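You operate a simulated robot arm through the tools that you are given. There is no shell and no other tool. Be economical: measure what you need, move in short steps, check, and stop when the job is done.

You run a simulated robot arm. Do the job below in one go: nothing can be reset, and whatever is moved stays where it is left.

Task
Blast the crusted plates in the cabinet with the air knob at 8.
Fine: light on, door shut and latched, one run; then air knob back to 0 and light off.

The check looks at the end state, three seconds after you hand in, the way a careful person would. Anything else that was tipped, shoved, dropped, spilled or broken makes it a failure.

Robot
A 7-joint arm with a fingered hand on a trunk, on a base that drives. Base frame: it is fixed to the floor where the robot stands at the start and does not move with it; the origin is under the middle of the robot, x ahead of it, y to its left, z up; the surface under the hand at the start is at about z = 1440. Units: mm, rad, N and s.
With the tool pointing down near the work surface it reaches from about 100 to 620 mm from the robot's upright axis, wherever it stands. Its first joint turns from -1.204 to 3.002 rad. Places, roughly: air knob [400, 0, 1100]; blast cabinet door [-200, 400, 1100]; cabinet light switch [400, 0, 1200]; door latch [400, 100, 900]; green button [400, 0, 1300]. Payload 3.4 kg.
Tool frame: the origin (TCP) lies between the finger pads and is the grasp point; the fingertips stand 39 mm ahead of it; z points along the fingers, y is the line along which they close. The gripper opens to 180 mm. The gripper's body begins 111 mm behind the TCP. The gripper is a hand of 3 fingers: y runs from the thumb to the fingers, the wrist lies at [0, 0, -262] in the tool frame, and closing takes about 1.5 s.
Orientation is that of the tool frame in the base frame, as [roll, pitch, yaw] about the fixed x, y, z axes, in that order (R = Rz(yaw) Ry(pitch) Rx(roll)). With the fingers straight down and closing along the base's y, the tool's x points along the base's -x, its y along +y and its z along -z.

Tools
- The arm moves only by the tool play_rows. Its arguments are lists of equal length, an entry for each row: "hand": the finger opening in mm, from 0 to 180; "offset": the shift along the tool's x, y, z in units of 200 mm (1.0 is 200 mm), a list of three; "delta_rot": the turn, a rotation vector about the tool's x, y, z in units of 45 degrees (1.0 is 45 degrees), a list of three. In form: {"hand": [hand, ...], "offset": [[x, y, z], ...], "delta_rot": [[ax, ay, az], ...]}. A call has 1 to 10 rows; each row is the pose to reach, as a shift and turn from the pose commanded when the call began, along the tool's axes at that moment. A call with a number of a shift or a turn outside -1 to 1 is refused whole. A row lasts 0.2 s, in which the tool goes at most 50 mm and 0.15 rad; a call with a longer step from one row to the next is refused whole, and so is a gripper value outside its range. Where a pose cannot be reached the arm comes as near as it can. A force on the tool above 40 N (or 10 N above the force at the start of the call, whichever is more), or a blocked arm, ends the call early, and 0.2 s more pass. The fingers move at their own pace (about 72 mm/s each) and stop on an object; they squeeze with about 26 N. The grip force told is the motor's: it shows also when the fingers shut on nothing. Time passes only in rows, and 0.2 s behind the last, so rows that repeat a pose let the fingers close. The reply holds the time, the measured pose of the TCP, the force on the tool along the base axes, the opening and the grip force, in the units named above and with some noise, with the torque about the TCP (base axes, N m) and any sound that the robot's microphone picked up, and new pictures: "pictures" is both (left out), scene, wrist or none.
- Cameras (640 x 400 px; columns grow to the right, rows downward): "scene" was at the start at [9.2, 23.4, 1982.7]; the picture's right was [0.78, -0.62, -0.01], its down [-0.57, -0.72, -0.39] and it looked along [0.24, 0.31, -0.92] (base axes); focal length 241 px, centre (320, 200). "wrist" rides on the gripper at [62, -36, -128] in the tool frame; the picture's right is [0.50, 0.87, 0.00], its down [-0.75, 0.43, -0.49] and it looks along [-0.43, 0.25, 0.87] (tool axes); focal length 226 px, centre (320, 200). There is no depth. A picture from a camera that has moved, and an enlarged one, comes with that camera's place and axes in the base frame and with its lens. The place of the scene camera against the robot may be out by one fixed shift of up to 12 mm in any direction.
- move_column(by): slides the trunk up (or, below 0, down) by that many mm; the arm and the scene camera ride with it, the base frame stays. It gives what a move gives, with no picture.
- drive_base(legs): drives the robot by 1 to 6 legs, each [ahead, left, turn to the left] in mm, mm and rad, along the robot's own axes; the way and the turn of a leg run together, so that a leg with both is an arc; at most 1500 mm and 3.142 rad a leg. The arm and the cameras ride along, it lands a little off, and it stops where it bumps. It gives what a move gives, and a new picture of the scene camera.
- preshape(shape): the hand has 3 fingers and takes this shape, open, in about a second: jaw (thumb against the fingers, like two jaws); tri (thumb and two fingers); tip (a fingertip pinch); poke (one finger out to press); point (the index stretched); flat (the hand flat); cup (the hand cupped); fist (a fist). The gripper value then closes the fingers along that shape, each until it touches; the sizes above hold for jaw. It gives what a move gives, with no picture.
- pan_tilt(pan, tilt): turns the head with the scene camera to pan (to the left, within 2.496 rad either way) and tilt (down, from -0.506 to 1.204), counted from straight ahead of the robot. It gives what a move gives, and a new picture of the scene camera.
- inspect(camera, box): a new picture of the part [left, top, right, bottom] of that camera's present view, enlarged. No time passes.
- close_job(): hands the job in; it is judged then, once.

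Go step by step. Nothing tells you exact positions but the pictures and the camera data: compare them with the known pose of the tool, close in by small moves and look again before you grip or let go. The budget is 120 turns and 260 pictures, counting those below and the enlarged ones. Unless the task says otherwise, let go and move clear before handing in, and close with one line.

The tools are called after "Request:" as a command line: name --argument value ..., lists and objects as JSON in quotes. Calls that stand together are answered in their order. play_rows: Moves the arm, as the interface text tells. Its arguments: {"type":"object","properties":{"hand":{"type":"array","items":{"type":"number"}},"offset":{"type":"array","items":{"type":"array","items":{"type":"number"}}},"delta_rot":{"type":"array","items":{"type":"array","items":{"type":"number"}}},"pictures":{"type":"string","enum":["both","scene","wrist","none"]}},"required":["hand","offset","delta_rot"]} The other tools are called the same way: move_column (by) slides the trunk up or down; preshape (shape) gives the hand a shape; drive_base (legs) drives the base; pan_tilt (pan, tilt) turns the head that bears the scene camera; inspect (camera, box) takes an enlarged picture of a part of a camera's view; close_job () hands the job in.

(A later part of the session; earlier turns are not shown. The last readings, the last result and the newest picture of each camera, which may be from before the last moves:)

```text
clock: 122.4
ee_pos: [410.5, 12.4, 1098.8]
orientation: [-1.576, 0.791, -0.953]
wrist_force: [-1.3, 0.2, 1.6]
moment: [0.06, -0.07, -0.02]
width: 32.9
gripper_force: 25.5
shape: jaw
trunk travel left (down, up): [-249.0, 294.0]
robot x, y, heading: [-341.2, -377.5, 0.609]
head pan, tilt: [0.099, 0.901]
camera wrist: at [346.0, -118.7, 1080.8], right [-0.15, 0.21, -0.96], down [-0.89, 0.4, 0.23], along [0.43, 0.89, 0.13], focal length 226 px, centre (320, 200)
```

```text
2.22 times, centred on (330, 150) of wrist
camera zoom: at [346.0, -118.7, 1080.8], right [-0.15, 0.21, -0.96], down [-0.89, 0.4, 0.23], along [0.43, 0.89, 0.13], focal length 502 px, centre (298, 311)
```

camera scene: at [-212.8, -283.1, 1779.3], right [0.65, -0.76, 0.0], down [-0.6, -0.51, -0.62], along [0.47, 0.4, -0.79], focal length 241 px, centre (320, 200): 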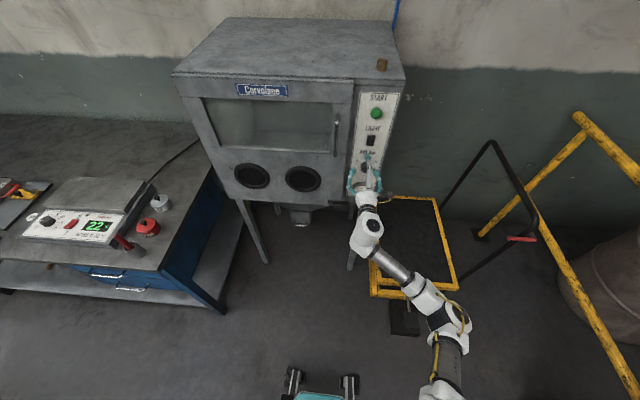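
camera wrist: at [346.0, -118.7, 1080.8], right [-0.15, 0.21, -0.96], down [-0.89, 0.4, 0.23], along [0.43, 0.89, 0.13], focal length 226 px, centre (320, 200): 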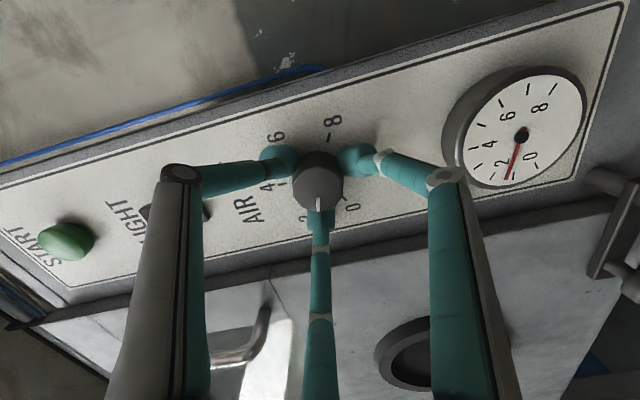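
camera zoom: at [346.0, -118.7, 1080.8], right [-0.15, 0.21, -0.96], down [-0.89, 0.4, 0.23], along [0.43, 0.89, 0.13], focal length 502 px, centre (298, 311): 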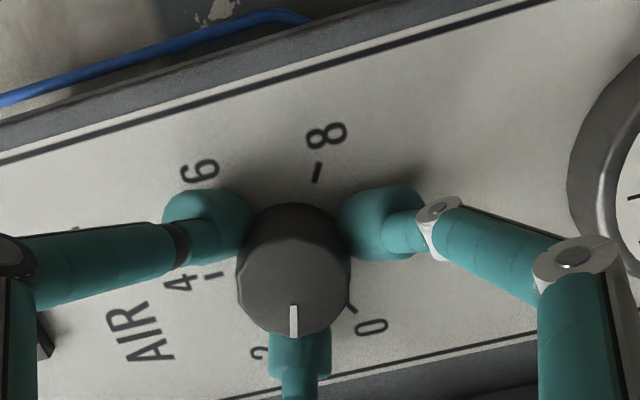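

The knob turns with the hand and the gauge follows (~1.5). Two more 45° turns.

Request:
play_rows --hand '[20, 20, 20, 20, 20, 20, 20, 20, 20, 20]' --offset '[[0, 0, 0], [0, 0, 0], [0, 0, 0], [0, 0, 0], [0, 0, 0], [0, 0, 0], [0, 0, 0], [0, 0, 0], [0, 0, 0], [0, 0, 0]]' --delta_rot '[[0, 0, 0.1], [0, 0, 0.2], [0, 0, 0.3], [0, 0, 0.4], [0, 0, 0.5], [0, 0, 0.6], [0, 0, 0.7], [0, 0, 0.8], [0, 0, 0.9], [0, 0, 1.0]]' --pictures "none"

Request:
play_rows --hand '[20, 20, 20, 20, 20, 20, 20, 20, 20, 20]' --offset '[[0, 0, 0], [0, 0, 0], [0, 0, 0], [0, 0, 0], [0, 0, 0], [0, 0, 0], [0, 0, 0], [0, 0, 0], [0, 0, 0], [0, 0, 0]]' --delta_rot '[[0, 0, 0.1], [0, 0, 0.2], [0, 0, 0.3], [0, 0, 0.4], [0, 0, 0.5], [0, 0, 0.6], [0, 0, 0.7], [0, 0, 0.8], [0, 0, 0.9], [0, 0, 1.0]]' --pictures "both"

```text
clock: 124.6
ee_pos: [409.6, 12.2, 1099.3]
orientation: [1.812, 1.567, 2.433]
wrist_force: [-2.1, 1.0, 6.5]
moment: [0.15, -0.23, 0.08]
width: 32.0
gripper_force: 26.5
shape: jaw
trunk travel left (down, up): [-249.0, 294.0]
robot x, y, heading: [-340.0, -377.6, 0.61]
head pan, tilt: [0.099, 0.901]
```

```text
clock: 126.8
ee_pos: [409.5, 12.2, 1098.1]
orientation: [1.574, 0.781, 2.196]
wrist_force: [3.8, 2.1, 7.8]
moment: [0.15, -0.22, -0.01]
width: 31.6
gripper_force: 25.9
shape: jaw
trunk travel left (down, up): [-249.0, 294.0]
robot x, y, heading: [-343.5, -378.2, 0.603]
head pan, tilt: [0.099, 0.901]
camera scene: at [-215.3, -282.0, 1779.4], right [0.65, -0.76, 0.0], down [-0.6, -0.51, -0.62], along [0.47, 0.4, -0.79], focal length 241 px, centre (320, 200)
camera wrist: at [293.9, -46.8, 1030.3], right [-0.56, 0.79, 0.26], down [-0.27, -0.47, 0.84], along [0.78, 0.4, 0.47], focal length 226 px, centre (320, 200)
```

scene: 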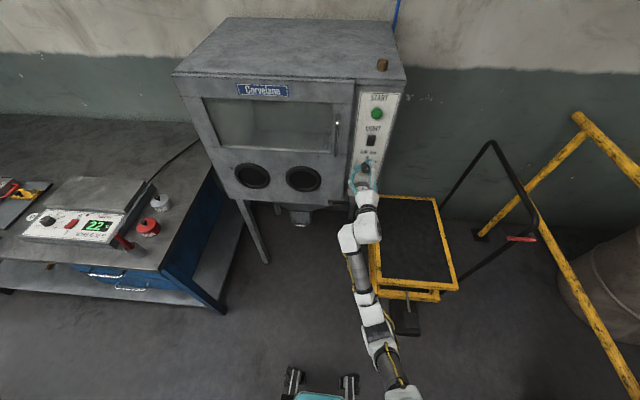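
wrist: 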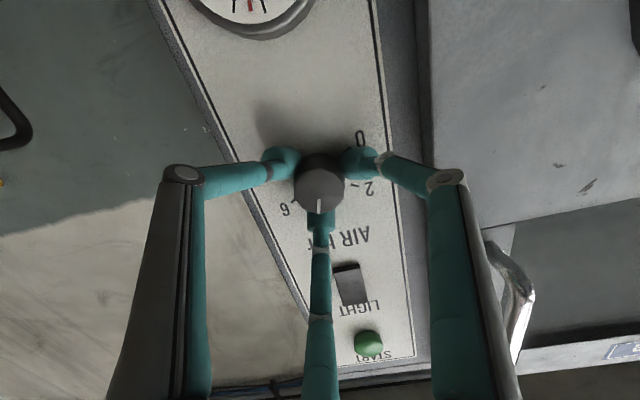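

Pointer is at about 4.5 as expected after 135°. Two more 45° turns.

Request:
play_rows --hand '[20, 20, 20, 20, 20, 20, 20, 20, 20, 20]' --offset '[[0, 0, 0], [0, 0, 0], [0, 0, 0], [0, 0, 0], [0, 0, 0], [0, 0, 0], [0, 0, 0], [0, 0, 0], [0, 0, 0], [0, 0, 0]]' --delta_rot '[[0, 0, 0.1], [0, 0, 0.2], [0, 0, 0.3], [0, 0, 0.4], [0, 0, 0.5], [0, 0, 0.6], [0, 0, 0.7], [0, 0, 0.8], [0, 0, 0.9], [0, 0, 1.0]]' --pictures "none"

Request:
play_rows --hand '[20, 20, 20, 20, 20, 20, 20, 20, 20, 20]' --offset '[[0, 0, 0], [0, 0, 0], [0, 0, 0], [0, 0, 0], [0, 0, 0], [0, 0, 0], [0, 0, 0], [0, 0, 0], [0, 0, 0], [0, 0, 0]]' --delta_rot '[[0, 0, 0.1], [0, 0, 0.2], [0, 0, 0.3], [0, 0, 0.4], [0, 0, 0.5], [0, 0, 0.6], [0, 0, 0.7], [0, 0, 0.8], [0, 0, 0.9], [0, 0, 1.0]]' --pictures "wrist"

Request:
inspect --camera "wrist" --box '[180, 0, 440, 240]'

```text
clock: 129.0
ee_pos: [409.4, 11.3, 1099.8]
orientation: [1.572, -0.005, 2.19]
wrist_force: [1.5, 0.7, 6.7]
moment: [0.13, -0.25, -0.04]
width: 31.3
gripper_force: 26.5
shape: jaw
trunk travel left (down, up): [-249.0, 294.0]
robot x, y, heading: [-342.5, -376.2, 0.609]
head pan, tilt: [0.099, 0.901]
```

```text
clock: 131.2
ee_pos: [409.4, 12.5, 1098.9]
orientation: [1.573, -0.791, 2.189]
wrist_force: [0.6, -1.4, 8.6]
moment: [0.18, -0.27, -0.08]
width: 31.3
gripper_force: 26.5
shape: jaw
trunk travel left (down, up): [-249.0, 294.0]
robot x, y, heading: [-340.8, -379.9, 0.608]
head pan, tilt: [0.099, 0.901]
camera wrist: at [264.9, -5.4, 1119.0], right [0.15, -0.21, 0.96], down [0.09, -0.97, -0.23], along [0.98, 0.12, -0.13], focal length 226 px, centre (320, 200)
```

wrist: 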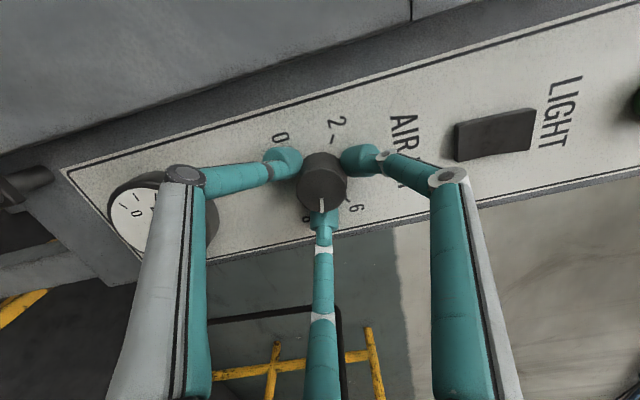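

```text
1.67 times, centred on (310, 120) of wrist
camera zoom: at [264.9, -5.4, 1119.0], right [0.15, -0.21, 0.96], down [0.09, -0.97, -0.23], along [0.98, 0.12, -0.13], focal length 377 px, centre (337, 333)
```

zoom: 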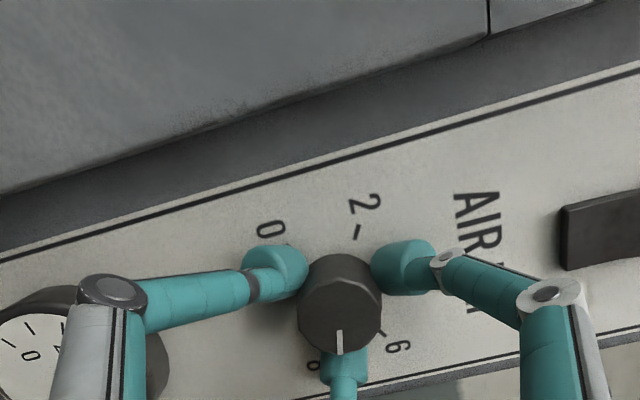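

One more 15° should land on 8.

Request:
play_rows --hand '[20, 20, 20, 20, 20, 20]' --offset '[[0, 0, 0], [0, 0, 0], [0, 0, 0], [0, 0, 0], [0, 0, 0], [0, 0, 0]]' --delta_rot '[[0, 0, 0.1], [0, 0, 0.2], [0, 0, 0.3], [0, 0, 0.345], [0, 0, 0.345], [0, 0, 0.345]]' --pictures "both"

Request:
inspect --camera "wrist" --box '[100, 60, 440, 280]'

Request:
inspect --camera "scene" --box '[330, 130, 410, 210]'

```text
clock: 132.6
ee_pos: [409.7, 10.7, 1099.9]
orientation: [1.574, -1.059, 2.187]
wrist_force: [-0.2, -2.1, 6.7]
moment: [0.14, -0.23, -0.08]
width: 31.7
gripper_force: 25.9
shape: jaw
trunk travel left (down, up): [-249.0, 294.0]
robot x, y, heading: [-343.8, -380.9, 0.605]
head pan, tilt: [0.099, 0.901]
camera scene: at [-217.0, -282.8, 1779.6], right [0.65, -0.76, 0.0], down [-0.6, -0.51, -0.62], along [0.47, 0.4, -0.78], focal length 241 px, centre (320, 200)
camera wrist: at [269.5, -11.5, 1137.3], right [0.3, -0.41, 0.86], down [0.03, -0.9, -0.44], along [0.95, 0.16, -0.25], focal length 226 px, centre (320, 200)
```

scene: 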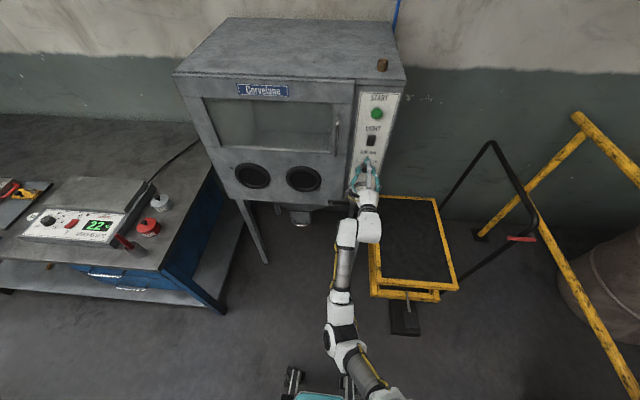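
wrist: 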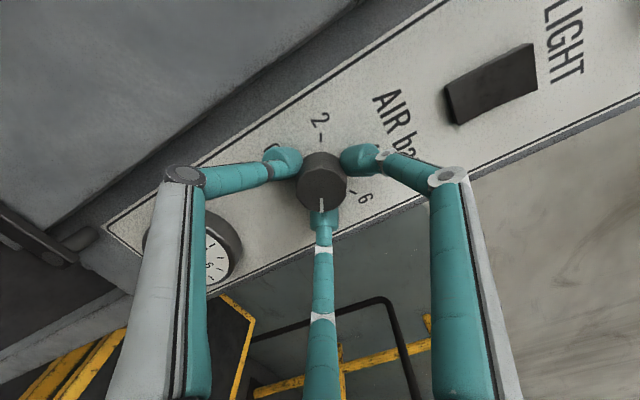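

```text
1.82 times, centred on (270, 170) of wrist
camera zoom: at [269.5, -11.5, 1137.3], right [0.3, -0.41, 0.86], down [0.03, -0.9, -0.44], along [0.95, 0.16, -0.25], focal length 411 px, centre (411, 254)
```

zoom: 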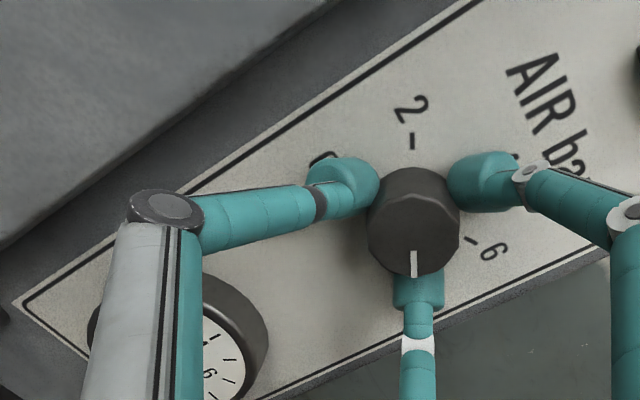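

```text
5.00 times, centred on (370, 170) of scene
camera zoom: at [-217.0, -282.8, 1779.6], right [0.65, -0.76, 0.0], down [-0.6, -0.51, -0.62], along [0.47, 0.4, -0.78], focal length 1207 px, centre (70, 350)
```

zoom: 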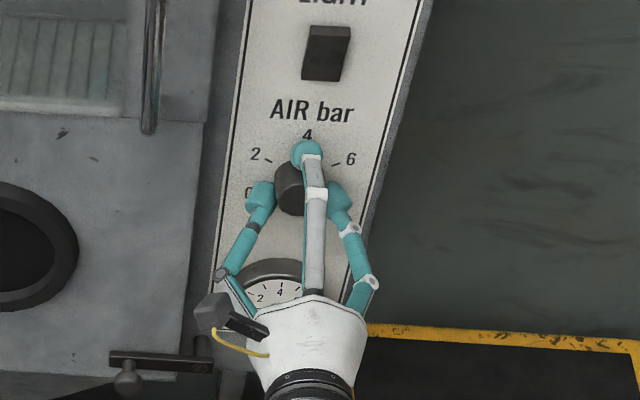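

Opening the fingers and backing off to read the knob and gauge.

Request:
play_rows --hand '[80, 80, 80, 80, 80, 80, 80, 80, 80, 80]' --offset '[[0, 0, 0], [0, 0, 0], [0, 0, 0], [0, 0, 0], [0, 0, -0.08], [0, 0, -0.18], [0, 0, -0.28], [0, 0, -0.38], [0, 0, -0.4], [0, 0, -0.4]]' --delta_rot '[[0, 0, 0], [0, 0, 0], [0, 0, 0], [0, 0, 0], [0, 0, 0], [0, 0, 0], [0, 0, 0], [0, 0, 0], [0, 0, 0], [0, 0, 0]]' --pictures "wrist"

Request:
inspect --camera "wrist" --box '[180, 60, 440, 280]'

Request:
inspect --camera "scene" --box '[330, 90, 410, 210]'

```text
clock: 134.8
ee_pos: [345.8, -34.9, 1099.0]
orientation: [1.576, -1.059, 2.186]
wrist_force: [-1.4, 0.1, 0.5]
moment: [0.02, -0.01, 0.02]
width: 79.7
gripper_force: 0.1
shape: jaw
trunk travel left (down, up): [-249.0, 294.0]
robot x, y, heading: [-343.3, -379.0, 0.602]
head pan, tilt: [0.099, 0.901]
camera wrist: at [204.5, -58.6, 1137.0], right [0.3, -0.41, 0.86], down [0.03, -0.9, -0.44], along [0.95, 0.16, -0.25], focal length 226 px, centre (320, 200)
```

wrist: 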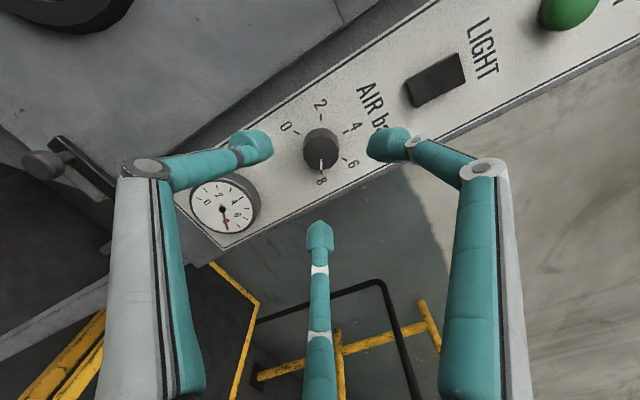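

```text
1.82 times, centred on (310, 170) of wrist
camera zoom: at [204.5, -58.6, 1137.0], right [0.3, -0.41, 0.86], down [0.03, -0.9, -0.44], along [0.95, 0.16, -0.25], focal length 411 px, centre (338, 254)
```

zoom: 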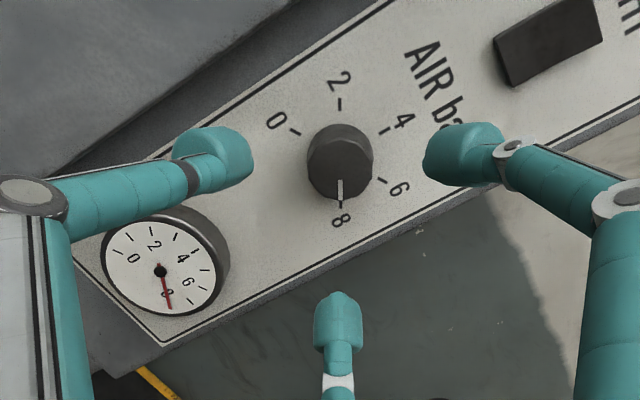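

```text
3.33 times, centred on (370, 150) of scene
camera zoom: at [-215.7, -281.2, 1779.4], right [0.65, -0.76, 0.0], down [-0.6, -0.51, -0.62], along [0.47, 0.4, -0.79], focal length 805 px, centre (153, 367)
```

zoom: 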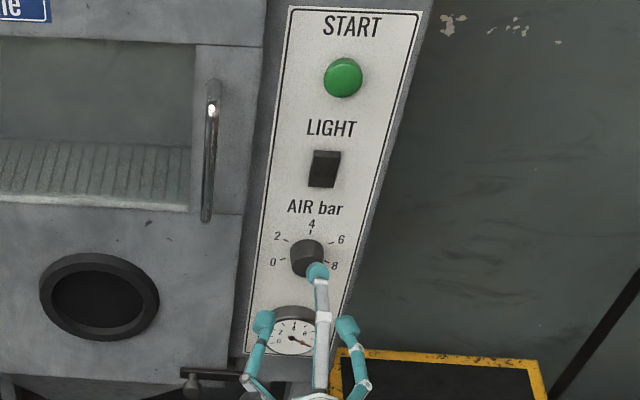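

The knob reads 8 and the gauge about 8. Now the START button (about z 1346, directly above): I'll close the hand and move up.

Request:
play_rows --hand '[0, 0, 0, 0, 0, 0, 0, 0, 0, 0]' --offset '[[0.08, 0.04, -0.05], [0.17, 0.09, -0.05], [0.26, 0.14, -0.05], [0.36, 0.2, -0.05], [0.46, 0.26, -0.05], [0.56, 0.31, -0.05], [0.66, 0.37, -0.05], [0.76, 0.425, -0.05], [0.87, 0.488, -0.05], [0.87, 0.488, -0.05]]' --delta_rot '[[0, 0, 0], [0, 0, 0], [0, 0, 0], [0, 0, 0], [0, 0, 0], [0, 0, 0], [0, 0, 0], [0, 0, 0], [0, 0, 0], [0, 0, 0]]' --pictures "wrist"

```text
clock: 137.0
ee_pos: [339.5, -39.2, 1299.2]
orientation: [1.578, -1.06, 2.185]
wrist_force: [-0.1, -1.0, 0.4]
moment: [0.01, 0.01, 0.03]
width: 0.1
gripper_force: 25.9
shape: jaw
trunk travel left (down, up): [-249.0, 294.0]
robot x, y, heading: [-343.3, -376.5, 0.605]
head pan, tilt: [0.099, 0.901]
camera wrist: at [197.8, -62.3, 1336.2], right [0.3, -0.41, 0.86], down [0.03, -0.9, -0.44], along [0.95, 0.16, -0.25], focal length 226 px, centre (320, 200)
```

wrist: 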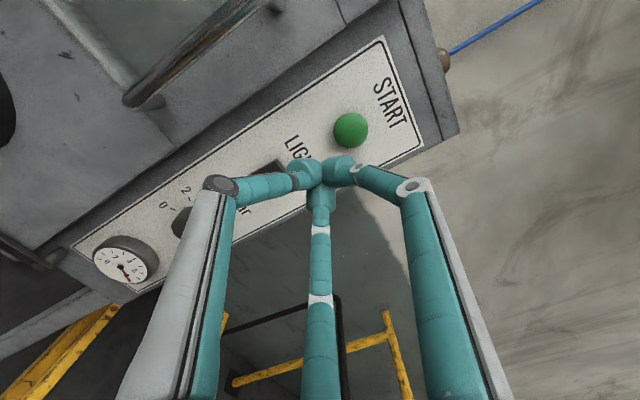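

The button is 39 mm above and about 78 mm ahead. I'll align and stop 20 mm short.

Request:
play_rows --hand '[0, 0, 0, 0, 0, 0, 0]' --offset '[[0.08, 0.045, 0], [0.17, 0.09, 0], [0.17, 0.09, 0.08], [0.17, 0.09, 0.17], [0.17, 0.09, 0.25], [0.17, 0.09, 0.27], [0.17, 0.09, 0.27]]' --delta_rot '[[0, 0, 0], [0, 0, 0], [0, 0, 0], [0, 0, 0], [0, 0, 0], [0, 0, 0], [0, 0, 0]]' --pictures "both"

Request:
inspect --camera "scene" --box '[340, 80, 420, 150]'

```text
clock: 138.6
ee_pos: [381.8, -6.6, 1336.6]
orientation: [1.576, -1.06, 2.186]
wrist_force: [0.7, -0.6, 0.1]
moment: [-0.05, 0.02, 0.0]
width: 0.0
gripper_force: 26.3
shape: jaw
trunk travel left (down, up): [-249.0, 294.0]
robot x, y, heading: [-346.8, -380.0, 0.605]
head pan, tilt: [0.099, 0.901]
camera scene: at [-214.6, -280.3, 1779.2], right [0.65, -0.76, 0.0], down [-0.6, -0.51, -0.62], along [0.47, 0.4, -0.79], focal length 241 px, centre (320, 200)
camera wrist: at [242.2, -30.1, 1374.3], right [0.3, -0.41, 0.86], down [0.03, -0.9, -0.44], along [0.95, 0.16, -0.25], focal length 226 px, centre (320, 200)
```

scene: 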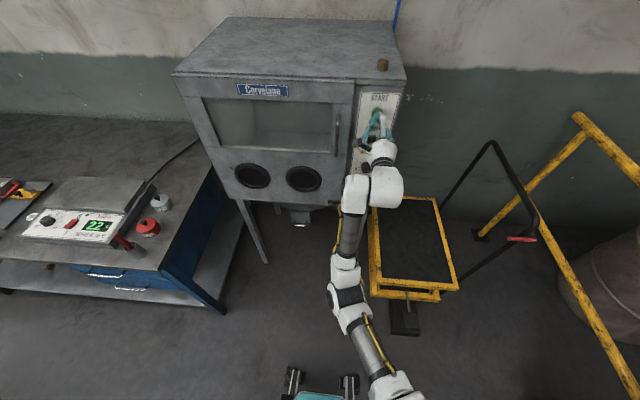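
wrist: 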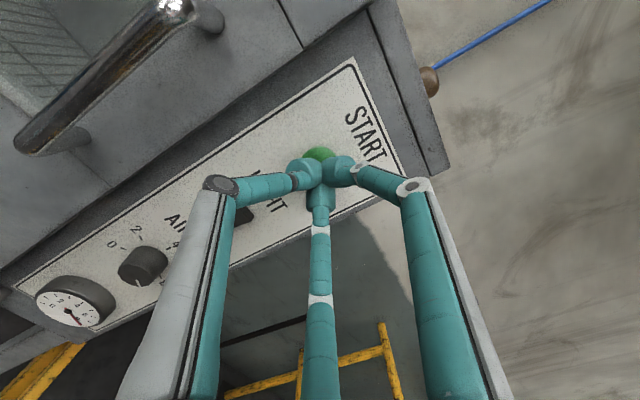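

```text
5.71 times, centred on (380, 115) of scene
camera zoom: at [-214.6, -280.3, 1779.2], right [0.65, -0.76, 0.0], down [-0.6, -0.51, -0.62], along [0.47, 0.4, -0.79], focal length 1380 px, centre (-23, 686)
```

zoom: 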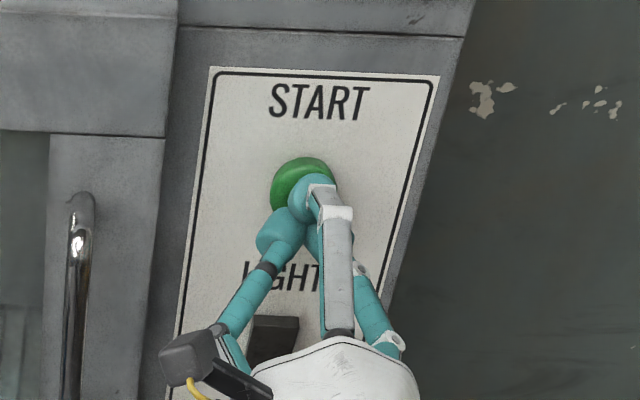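

Well aligned. Pressing START once.

Request:
play_rows --hand '[0, 0, 0, 0, 0, 0]' --offset '[[0, 0, 0.05], [0, 0, 0.09], [0, 0, 0.12], [0, 0, 0.15], [0, 0, 0.17], [0, 0, 0.19]]' --delta_rot '[[0, 0, 0], [0, 0, 0], [0, 0, 0], [0, 0, 0], [0, 0, 0], [0, 0, 0]]' --pictures "scene"

```text
clock: 139.9
ee_pos: [403.6, 7.1, 1343.6]
orientation: [1.557, -1.056, 2.199]
wrist_force: [-25.4, -19.5, -2.3]
moment: [-0.11, 0.15, -0.07]
width: 0.0
gripper_force: 25.9
shape: jaw
trunk travel left (down, up): [-249.0, 294.0]
robot x, y, heading: [-343.0, -380.3, 0.606]
head pan, tilt: [0.099, 0.901]
heard: click
stopped in row 6: the force on the tool passed its limit at 42 N (the readings are from after the stop); the commanded pose is now the measured one
camera scene: at [-223.6, -287.7, 1780.3], right [0.65, -0.76, 0.0], down [-0.6, -0.51, -0.62], along [0.47, 0.4, -0.78], focal length 241 px, centre (320, 200)
```

scene: 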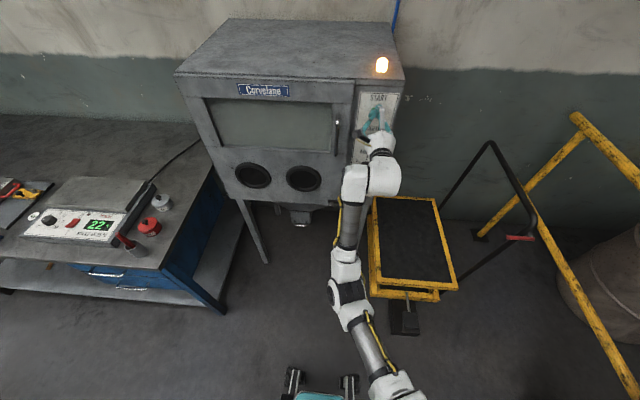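

The cycle started: the indicator lamp on top glows amber. I'll back off and wait for the run to finish.

Request:
play_rows --hand '[0, 0, 0, 0, 0, 0, 0, 0, 0, 0]' --offset '[[0, 0, -0.08], [0, 0, -0.18], [0, 0, -0.28], [0, 0, -0.38], [0, 0, -0.45], [0, 0, -0.45], [0, 0, -0.45], [0, 0, -0.45], [0, 0, -0.45], [0, 0, -0.45]]' --delta_rot '[[0, 0, 0], [0, 0, 0], [0, 0, 0], [0, 0, 0], [0, 0, 0], [0, 0, 0], [0, 0, 0], [0, 0, 0], [0, 0, 0], [0, 0, 0]]' --pictures "none"

Request:
play_rows --hand '[0, 0, 0, 0, 0, 0, 0, 0, 0, 0]' --offset '[[0, 0, 0], [0, 0, 0], [0, 0, 0], [0, 0, 0], [0, 0, 0], [0, 0, 0], [0, 0, 0], [0, 0, 0], [0, 0, 0], [0, 0, 0]]' --delta_rot '[[0, 0, 0], [0, 0, 0], [0, 0, 0], [0, 0, 0], [0, 0, 0], [0, 0, 0], [0, 0, 0], [0, 0, 0], [0, 0, 0], [0, 0, 0]]' --pictures "scene"

```text
clock: 142.1
ee_pos: [334.7, -40.0, 1336.9]
orientation: [1.574, -1.059, 2.188]
wrist_force: [0.8, 0.9, 0.3]
moment: [-0.01, 0.0, 0.0]
width: 0.0
gripper_force: 26.0
shape: jaw
trunk travel left (down, up): [-249.0, 294.0]
robot x, y, heading: [-341.1, -378.1, 0.604]
head pan, tilt: [0.099, 0.901]
```

```text
clock: 144.3
ee_pos: [335.5, -40.2, 1335.3]
orientation: [1.575, -1.058, 2.187]
wrist_force: [0.3, -0.3, -0.2]
moment: [0.02, 0.0, 0.03]
width: 0.0
gripper_force: 25.7
shape: jaw
trunk travel left (down, up): [-249.0, 294.0]
robot x, y, heading: [-344.0, -378.6, 0.605]
head pan, tilt: [0.099, 0.901]
camera scene: at [-215.3, -280.8, 1779.3], right [0.65, -0.76, 0.0], down [-0.6, -0.51, -0.62], along [0.47, 0.4, -0.79], focal length 241 px, centre (320, 200)
```

scene: 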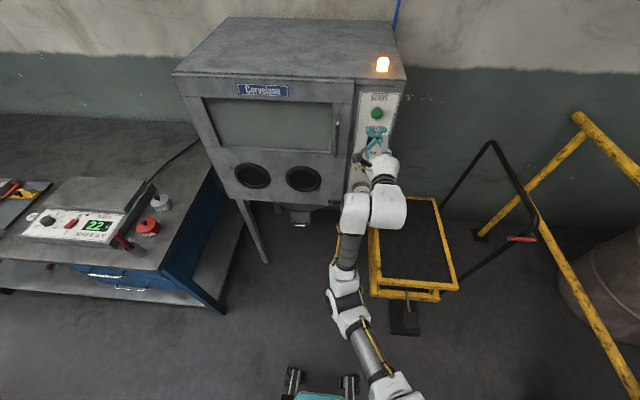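

Still running (lamp amber). While it runs I'll bring the hand back down in front of the knob without touching anything.

Request:
play_rows --hand '[0, 0, 0, 0, 0, 0, 0, 0, 0, 0]' --offset '[[-0.06, -0.03, 0], [-0.12, -0.065, 0], [-0.18, -0.1, 0], [-0.24, -0.135, 0], [-0.3, -0.17, 0], [-0.36, -0.2, 0], [-0.42, -0.235, 0], [-0.48, -0.27, 0], [-0.515, -0.289, 0], [-0.515, -0.289, 0]]' --delta_rot '[[0, 0, 0], [0, 0, 0], [0, 0, 0], [0, 0, 0], [0, 0, 0], [0, 0, 0], [0, 0, 0], [0, 0, 0], [0, 0, 0], [0, 0, 0]]' --pictures "none"

Request:
play_rows --hand '[80, 80, 80, 80, 80, 80, 80, 80, 80, 80]' --offset '[[-0.06, -0.03, 0], [-0.12, -0.065, 0], [-0.18, -0.1, 0], [-0.24, -0.135, 0], [-0.3, -0.17, 0], [-0.36, -0.2, 0], [-0.42, -0.235, 0], [-0.48, -0.27, 0], [-0.515, -0.289, 0], [-0.515, -0.289, 0]]' --delta_rot '[[0, 0, 0], [0, 0, 0], [0, 0, 0], [0, 0, 0], [0, 0, 0], [0, 0, 0], [0, 0, 0], [0, 0, 0], [0, 0, 0], [0, 0, 0]]' --pictures "scene"

```text
clock: 146.5
ee_pos: [336.0, -42.6, 1218.2]
orientation: [1.573, -1.057, 2.189]
wrist_force: [0.9, 0.4, 0.8]
moment: [0.02, 0.03, 0.01]
width: 0.3
gripper_force: 26.0
shape: jaw
trunk travel left (down, up): [-249.0, 294.0]
robot x, y, heading: [-341.0, -378.6, 0.607]
head pan, tilt: [0.099, 0.901]
```

```text
clock: 148.7
ee_pos: [334.0, -40.0, 1100.3]
orientation: [1.573, -1.057, 2.188]
wrist_force: [0.5, 0.7, -0.2]
moment: [-0.01, 0.01, -0.02]
width: 79.4
gripper_force: 0.0
shape: jaw
trunk travel left (down, up): [-249.0, 294.0]
robot x, y, heading: [-341.2, -378.8, 0.602]
head pan, tilt: [0.099, 0.901]
camera scene: at [-216.1, -281.4, 1779.4], right [0.65, -0.76, 0.0], down [-0.6, -0.51, -0.62], along [0.47, 0.4, -0.79], focal length 241 px, centre (320, 200)
```

scene: 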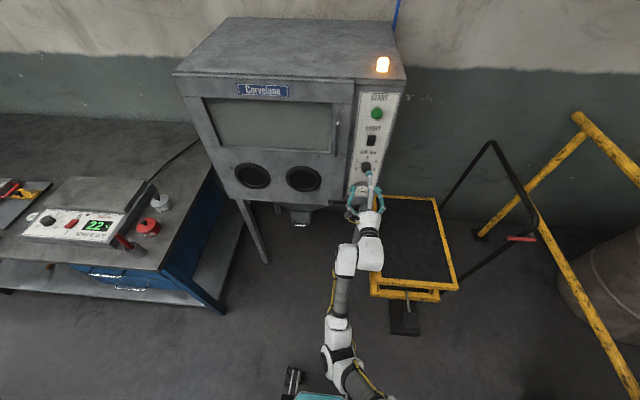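

The hand is in front of the knob and the lamp is still amber. I'll wait for the run to end.

Request:
play_rows --hand '[80, 80, 80, 80, 80, 80, 80, 80, 80, 80]' --offset '[[0, 0, 0], [0, 0, 0], [0, 0, 0], [0, 0, 0], [0, 0, 0], [0, 0, 0], [0, 0, 0], [0, 0, 0], [0, 0, 0], [0, 0, 0]]' --delta_rot '[[0, 0, 0], [0, 0, 0], [0, 0, 0], [0, 0, 0], [0, 0, 0], [0, 0, 0], [0, 0, 0], [0, 0, 0], [0, 0, 0], [0, 0, 0]]' --pictures "none"

Request:
play_rows --hand '[80, 80, 80, 80, 80, 80, 80, 80, 80, 80]' --offset '[[0, 0, 0], [0, 0, 0], [0, 0, 0], [0, 0, 0], [0, 0, 0], [0, 0, 0], [0, 0, 0], [0, 0, 0], [0, 0, 0], [0, 0, 0]]' --delta_rot '[[0, 0, 0], [0, 0, 0], [0, 0, 0], [0, 0, 0], [0, 0, 0], [0, 0, 0], [0, 0, 0], [0, 0, 0], [0, 0, 0], [0, 0, 0]]' --pictures "none"

Request:
play_rows --hand '[80, 80, 80, 80, 80, 80, 80, 80, 80, 80]' --offset '[[0, 0, 0], [0, 0, 0], [0, 0, 0], [0, 0, 0], [0, 0, 0], [0, 0, 0], [0, 0, 0], [0, 0, 0], [0, 0, 0], [0, 0, 0]]' --delta_rot '[[0, 0, 0], [0, 0, 0], [0, 0, 0], [0, 0, 0], [0, 0, 0], [0, 0, 0], [0, 0, 0], [0, 0, 0], [0, 0, 0], [0, 0, 0]]' --pictures "both"

```text
clock: 150.9
ee_pos: [334.9, -41.2, 1100.3]
orientation: [1.575, -1.058, 2.186]
wrist_force: [-0.7, -0.5, 0.0]
moment: [0.01, -0.03, 0.03]
width: 79.2
gripper_force: 0.2
shape: jaw
trunk travel left (down, up): [-249.0, 294.0]
robot x, y, heading: [-341.1, -379.3, 0.609]
head pan, tilt: [0.099, 0.901]
```

```text
clock: 153.1
ee_pos: [334.8, -41.9, 1100.9]
orientation: [1.576, -1.059, 2.187]
wrist_force: [-0.3, 0.4, 0.0]
moment: [-0.01, -0.01, 0.02]
width: 79.7
gripper_force: 0.0
shape: jaw
trunk travel left (down, up): [-249.0, 294.0]
robot x, y, heading: [-342.8, -378.1, 0.605]
head pan, tilt: [0.099, 0.901]
```

```text
clock: 155.3
ee_pos: [335.1, -41.5, 1099.7]
orientation: [1.574, -1.057, 2.187]
wrist_force: [0.1, 0.2, -0.2]
moment: [0.01, -0.01, -0.01]
width: 79.6
gripper_force: 0.0
shape: jaw
trunk travel left (down, up): [-249.0, 294.0]
robot x, y, heading: [-341.8, -376.0, 0.605]
head pan, tilt: [0.099, 0.901]
camera scene: at [-216.1, -281.4, 1779.4], right [0.65, -0.76, 0.0], down [-0.6, -0.51, -0.62], along [0.47, 0.4, -0.79], focal length 241 px, centre (320, 200)
camera wrist: at [193.6, -64.6, 1138.5], right [0.3, -0.41, 0.86], down [0.03, -0.9, -0.44], along [0.95, 0.16, -0.25], focal length 226 px, centre (320, 200)
```

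scene: 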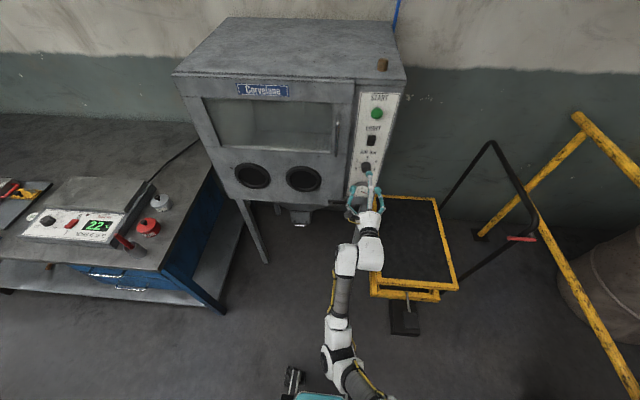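
wrist: 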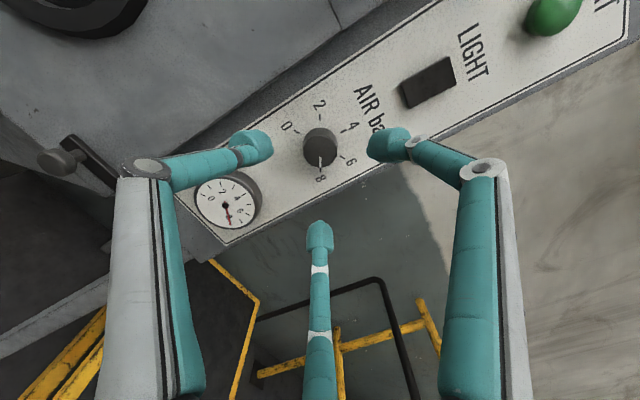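

The lamp is off: the run finished. A quick look through the window at the plates, then I move onto the knob.

Request:
inspect --camera "scene" --box '[190, 80, 350, 180]'

Request:
play_rows --hand '[80, 80, 80, 80, 80, 80, 80]' --offset '[[0, 0, 0.08], [0, 0, 0.17], [0, 0, 0.25], [0, 0, 0.33], [0, 0, 0.4], [0, 0, 0.455], [0, 0, 0.455]]' --delta_rot '[[0, 0, 0], [0, 0, 0], [0, 0, 0], [0, 0, 0], [0, 0, 0], [0, 0, 0], [0, 0, 0]]' --pictures "wrist"

```text
4.00 times, centred on (270, 130) of scene
camera zoom: at [-216.1, -281.4, 1779.4], right [0.65, -0.76, 0.0], down [-0.6, -0.51, -0.62], along [0.47, 0.4, -0.79], focal length 966 px, centre (520, 480)
```

zoom: 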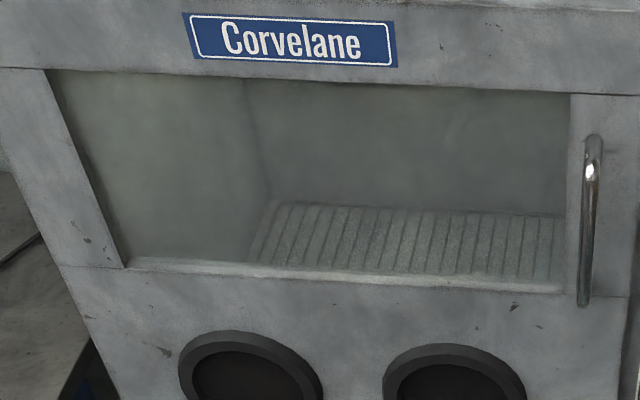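

```text
clock: 156.9
ee_pos: [408.5, 11.5, 1101.7]
orientation: [1.572, -1.06, 2.185]
wrist_force: [-0.2, 0.3, 0.3]
moment: [0.0, -0.04, 0.03]
width: 79.6
gripper_force: 0.0
shape: jaw
trunk travel left (down, up): [-249.0, 294.0]
robot x, y, heading: [-342.0, -379.4, 0.603]
head pan, tilt: [0.099, 0.901]
camera wrist: at [267.7, -11.2, 1139.1], right [0.3, -0.41, 0.86], down [0.03, -0.9, -0.44], along [0.95, 0.16, -0.25], focal length 226 px, centre (320, 200)
```

wrist: 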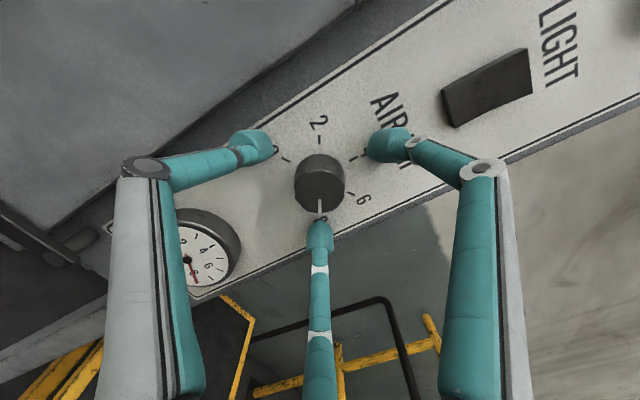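

Fingers surround the knob again. I'll close and begin turning back anticlockwise.

Request:
play_rows --hand '[20, 20, 20, 20, 20]' --offset '[[0, 0, 0], [0, 0, 0], [0, 0, 0], [0, 0, 0], [0, 0, 0]]' --delta_rot '[[0, 0, 0], [0, 0, 0], [0, 0, 0], [0, 0, 0], [0, 0, 0]]' --pictures "none"

Request:
play_rows --hand '[20, 20, 20, 20, 20, 20, 20, 20, 20, 20]' --offset '[[0, 0, 0], [0, 0, 0], [0, 0, 0], [0, 0, 0], [0, 0, 0], [0, 0, 0], [0, 0, 0], [0, 0, 0], [0, 0, 0], [0, 0, 0]]' --delta_rot '[[0, 0, -0.1], [0, 0, -0.2], [0, 0, -0.3], [0, 0, -0.4], [0, 0, -0.5], [0, 0, -0.6], [0, 0, -0.7], [0, 0, -0.8], [0, 0, -0.9], [0, 0, -1.0]]' --pictures "none"

Request:
play_rows --hand '[20, 20, 20, 20, 20, 20, 20, 20, 20, 20]' --offset '[[0, 0, 0], [0, 0, 0], [0, 0, 0], [0, 0, 0], [0, 0, 0], [0, 0, 0], [0, 0, 0], [0, 0, 0], [0, 0, 0], [0, 0, 0]]' --delta_rot '[[0, 0, -0.1], [0, 0, -0.2], [0, 0, -0.3], [0, 0, -0.4], [0, 0, -0.5], [0, 0, -0.6], [0, 0, -0.7], [0, 0, -0.8], [0, 0, -0.9], [0, 0, -1.0]]' --pictures "wrist"

```text
clock: 158.1
ee_pos: [408.5, 11.8, 1100.3]
orientation: [1.575, -1.058, 2.186]
wrist_force: [1.3, -0.3, -0.7]
moment: [-0.05, 0.04, 0.02]
width: 31.2
gripper_force: 26.2
shape: jaw
trunk travel left (down, up): [-249.0, 294.0]
robot x, y, heading: [-337.1, -377.4, 0.599]
head pan, tilt: [0.099, 0.901]
```

```text
clock: 160.3
ee_pos: [409.2, 11.9, 1100.2]
orientation: [1.574, -0.271, 2.189]
wrist_force: [-6.2, -2.6, -5.4]
moment: [-0.1, 0.22, 0.03]
width: 31.3
gripper_force: 25.9
shape: jaw
trunk travel left (down, up): [-249.0, 294.0]
robot x, y, heading: [-343.8, -381.8, 0.601]
head pan, tilt: [0.099, 0.901]
```

```text
clock: 162.5
ee_pos: [410.0, 12.2, 1101.0]
orientation: [1.575, 0.512, 2.191]
wrist_force: [-2.9, -4.4, -10.6]
moment: [-0.21, 0.34, -0.11]
width: 31.6
gripper_force: 25.8
shape: jaw
trunk travel left (down, up): [-249.0, 294.0]
robot x, y, heading: [-342.7, -379.7, 0.6]
head pan, tilt: [0.099, 0.901]
camera wrist: at [283.0, -32.4, 1039.5], right [-0.5, 0.7, 0.51], down [-0.14, -0.65, 0.75], along [0.86, 0.3, 0.42], focal length 226 px, centre (320, 200)
```

wrist: 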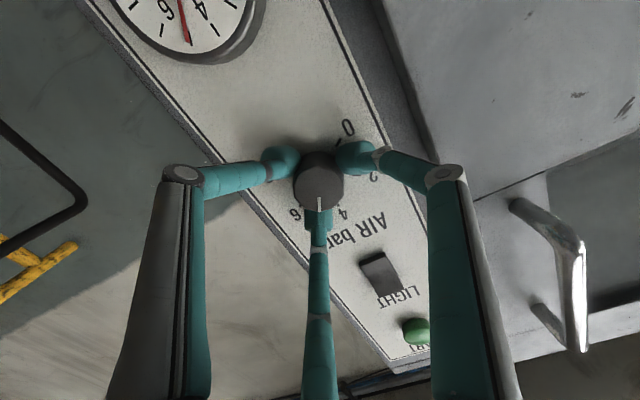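

The knob is near 5 and turning with the hand. I'll continue with three more 45° turns.

Request:
play_rows --hand '[20, 20, 20, 20, 20, 20, 20, 20, 20, 20]' --offset '[[0, 0, 0], [0, 0, 0], [0, 0, 0], [0, 0, 0], [0, 0, 0], [0, 0, 0], [0, 0, 0], [0, 0, 0], [0, 0, 0], [0, 0, 0]]' --delta_rot '[[0, 0, -0.1], [0, 0, -0.2], [0, 0, -0.3], [0, 0, -0.4], [0, 0, -0.5], [0, 0, -0.6], [0, 0, -0.7], [0, 0, -0.8], [0, 0, -0.9], [0, 0, -1.0]]' --pictures "none"

Request:
play_rows --hand '[20, 20, 20, 20, 20, 20, 20, 20, 20, 20]' --offset '[[0, 0, 0], [0, 0, 0], [0, 0, 0], [0, 0, 0], [0, 0, 0], [0, 0, 0], [0, 0, 0], [0, 0, 0], [0, 0, 0], [0, 0, 0]]' --delta_rot '[[0, 0, -0.1], [0, 0, -0.2], [0, 0, -0.3], [0, 0, -0.4], [0, 0, -0.5], [0, 0, -0.6], [0, 0, -0.7], [0, 0, -0.8], [0, 0, -0.9], [0, 0, -1.0]]' --pictures "none"

Request:
play_rows --hand '[20, 20, 20, 20, 20, 20, 20, 20, 20, 20]' --offset '[[0, 0, 0], [0, 0, 0], [0, 0, 0], [0, 0, 0], [0, 0, 0], [0, 0, 0], [0, 0, 0], [0, 0, 0], [0, 0, 0], [0, 0, 0]]' --delta_rot '[[0, 0, -0.1], [0, 0, -0.2], [0, 0, -0.3], [0, 0, -0.4], [0, 0, -0.5], [0, 0, -0.6], [0, 0, -0.7], [0, 0, -0.8], [0, 0, -0.9], [0, 0, -1.0]]' --pictures "wrist"

Request:
inspect --camera "wrist" --box '[220, 60, 540, 280]'

```text
clock: 164.7
ee_pos: [409.1, 9.7, 1100.7]
orientation: [1.579, 1.298, 2.197]
wrist_force: [1.5, -2.2, -5.5]
moment: [-0.11, 0.19, -0.19]
width: 32.1
gripper_force: 25.8
shape: jaw
trunk travel left (down, up): [-249.0, 294.0]
robot x, y, heading: [-339.4, -379.5, 0.604]
head pan, tilt: [0.099, 0.901]
```

```text
clock: 166.9
ee_pos: [408.7, 10.8, 1101.5]
orientation: [-1.573, 1.058, -0.956]
wrist_force: [0.6, -4.1, -4.9]
moment: [-0.04, 0.07, -0.26]
width: 31.7
gripper_force: 25.9
shape: jaw
trunk travel left (down, up): [-249.0, 294.0]
robot x, y, heading: [-343.8, -376.1, 0.606]
head pan, tilt: [0.099, 0.901]
```

```text
clock: 169.1
ee_pos: [408.2, 10.5, 1101.0]
orientation: [-1.572, 0.272, -0.953]
wrist_force: [5.4, -2.2, -0.9]
moment: [0.0, 0.05, -0.21]
width: 31.1
gripper_force: 25.8
shape: jaw
trunk travel left (down, up): [-249.0, 294.0]
robot x, y, heading: [-342.1, -379.9, 0.604]
head pan, tilt: [0.099, 0.901]
camera wrist: at [344.6, -119.4, 1120.0], right [0.14, -0.2, -0.97], down [-0.89, 0.4, -0.22], along [0.43, 0.89, -0.12], focal length 226 px, centre (320, 200)
```

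wrist: 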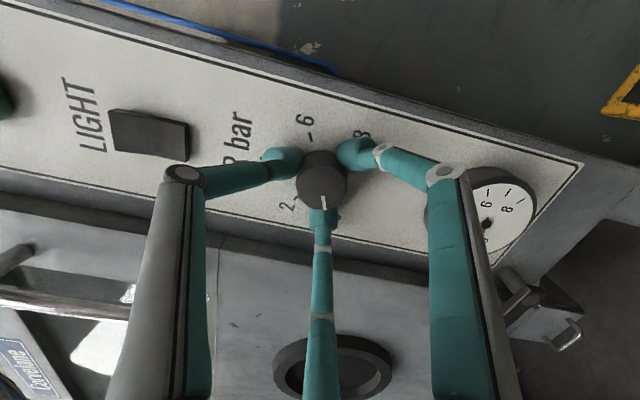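

```text
1.82 times, centred on (380, 170) of wrist
camera zoom: at [344.6, -119.4, 1120.0], right [0.14, -0.2, -0.97], down [-0.89, 0.4, -0.22], along [0.43, 0.89, -0.12], focal length 411 px, centre (211, 254)
```

zoom: 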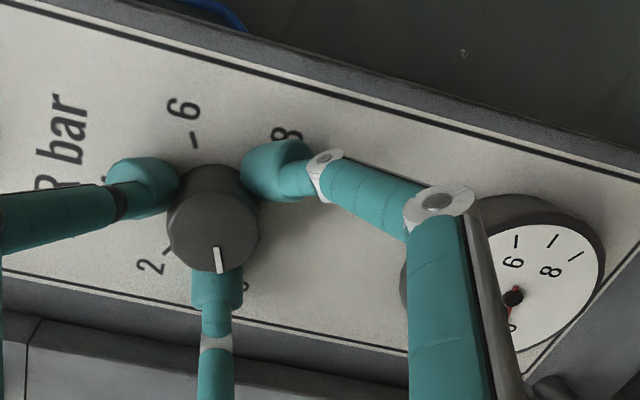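

Nearly at 0; turning the remaining 15°.

Request:
play_rows --hand '[20, 20, 20, 20, 20, 20]' --offset '[[0, 0, 0], [0, 0, 0], [0, 0, 0], [0, 0, 0], [0, 0, 0], [0, 0, 0]]' --delta_rot '[[0, 0, -0.1], [0, 0, -0.2], [0, 0, -0.3], [0, 0, -0.345], [0, 0, -0.345], [0, 0, -0.345]]' --pictures "none"

Request:
play_rows --hand '[80, 80, 80, 80, 80, 80, 80, 80, 80, 80]' --offset '[[0, 0, 0], [0, 0, 0], [0, 0, 0], [0, 0, 0], [0, 0, -0.08], [0, 0, -0.18], [0, 0, -0.28], [0, 0, -0.38], [0, 0, -0.4], [0, 0, -0.4]]' --delta_rot '[[0, 0, 0], [0, 0, 0], [0, 0, 0], [0, 0, 0], [0, 0, 0], [0, 0, 0], [0, 0, 0], [0, 0, 0], [0, 0, 0], [0, 0, 0]]' --pictures "wrist"

Request:
inspect --camera "wrist" --box '[240, 80, 480, 260]'

```text
clock: 170.5
ee_pos: [408.2, 9.8, 1102.5]
orientation: [-1.573, 0.003, -0.952]
wrist_force: [3.7, -7.1, -2.3]
moment: [0.13, 0.18, -0.29]
width: 31.0
gripper_force: 25.8
shape: jaw
trunk travel left (down, up): [-249.0, 294.0]
robot x, y, heading: [-342.4, -378.8, 0.603]
head pan, tilt: [0.099, 0.901]
```

```text
clock: 172.7
ee_pos: [344.2, -33.7, 1101.4]
orientation: [-1.572, 0.002, -0.951]
wrist_force: [0.5, -0.3, -0.2]
moment: [-0.03, 0.0, -0.02]
width: 79.5
gripper_force: 0.0
shape: jaw
trunk travel left (down, up): [-249.0, 294.0]
robot x, y, heading: [-340.7, -380.8, 0.601]
head pan, tilt: [0.099, 0.901]
camera wrist: at [275.2, -159.4, 1138.7], right [0.29, -0.41, -0.87], down [-0.84, 0.33, -0.43], along [0.46, 0.85, -0.25], focal length 226 px, centre (320, 200)
```

wrist: 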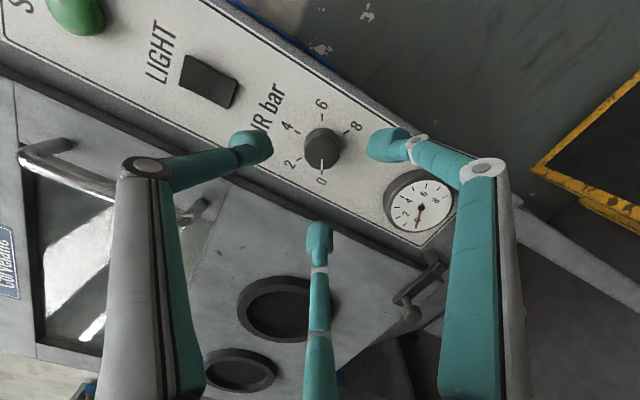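

```text
2.22 times, centred on (360, 170) of wrist
camera zoom: at [275.2, -159.4, 1138.7], right [0.29, -0.41, -0.87], down [-0.84, 0.33, -0.43], along [0.46, 0.85, -0.25], focal length 502 px, centre (231, 267)
```

zoom: 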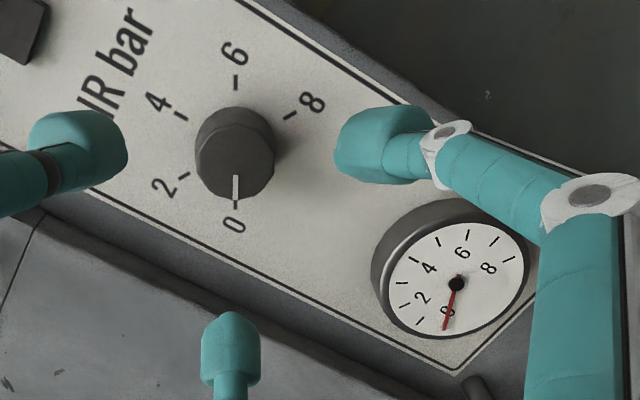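

Knob and gauge are at 0. Now the light: I'll close the hand and rise to the switch's upper half (z ≈ 1239).

Request:
play_rows --hand '[0, 0, 0, 0, 0, 0, 0, 0, 0, 0]' --offset '[[0, -0.08, 0], [0, -0.17, 0], [0, -0.27, 0], [0, -0.37, 0], [0, -0.47, 0], [0, -0.57, 0.03], [0, -0.65, 0.09], [0, -0.69, 0.16], [0, -0.69, 0.22], [0, -0.69, 0.22]]' --delta_rot '[[0, 0, 0], [0, 0, 0], [0, 0, 0], [0, 0, 0], [0, 0, 0], [0, 0, 0], [0, 0, 0], [0, 0, 0], [0, 0, 0], [0, 0, 0]]' --pictures "both"

Request:
inspect --camera "scene" --box '[335, 95, 415, 165]'

```text
clock: 174.9
ee_pos: [381.3, -9.0, 1240.0]
orientation: [-1.573, 0.002, -0.952]
wrist_force: [0.2, -0.6, 0.4]
moment: [-0.01, -0.03, 0.0]
width: 0.0
gripper_force: 26.7
shape: jaw
trunk travel left (down, up): [-249.0, 294.0]
robot x, y, heading: [-340.1, -381.2, 0.601]
head pan, tilt: [0.099, 0.901]
camera scene: at [-213.1, -283.6, 1779.3], right [0.65, -0.76, 0.0], down [-0.6, -0.51, -0.62], along [0.47, 0.4, -0.79], focal length 241 px, centre (320, 200)
camera wrist: at [312.5, -133.5, 1275.7], right [0.29, -0.41, -0.87], down [-0.84, 0.33, -0.43], along [0.46, 0.85, -0.25], focal length 226 px, centre (320, 200)
```

scene: 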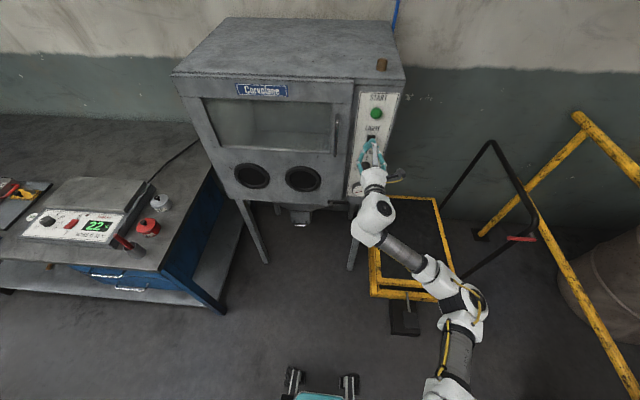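
wrist: 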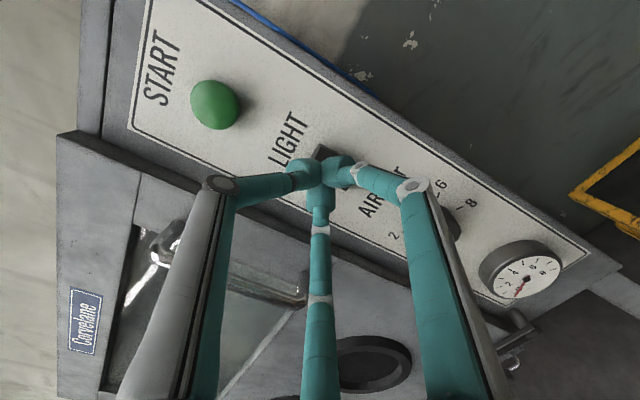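

```text
5.71 times, centred on (375, 130) of scene
camera zoom: at [-213.1, -283.6, 1779.3], right [0.65, -0.76, 0.0], down [-0.6, -0.51, -0.62], along [0.47, 0.4, -0.79], focal length 1380 px, centre (6, 600)
```

zoom: 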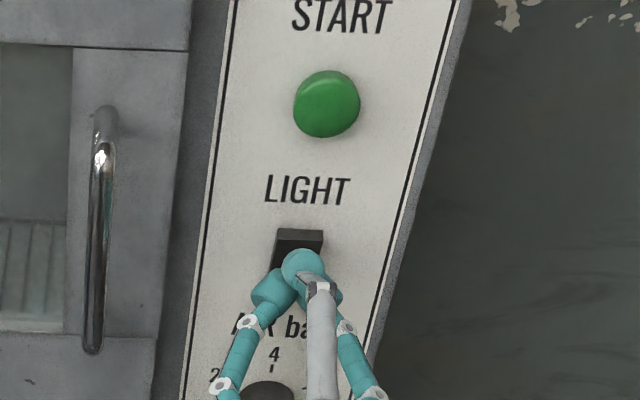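

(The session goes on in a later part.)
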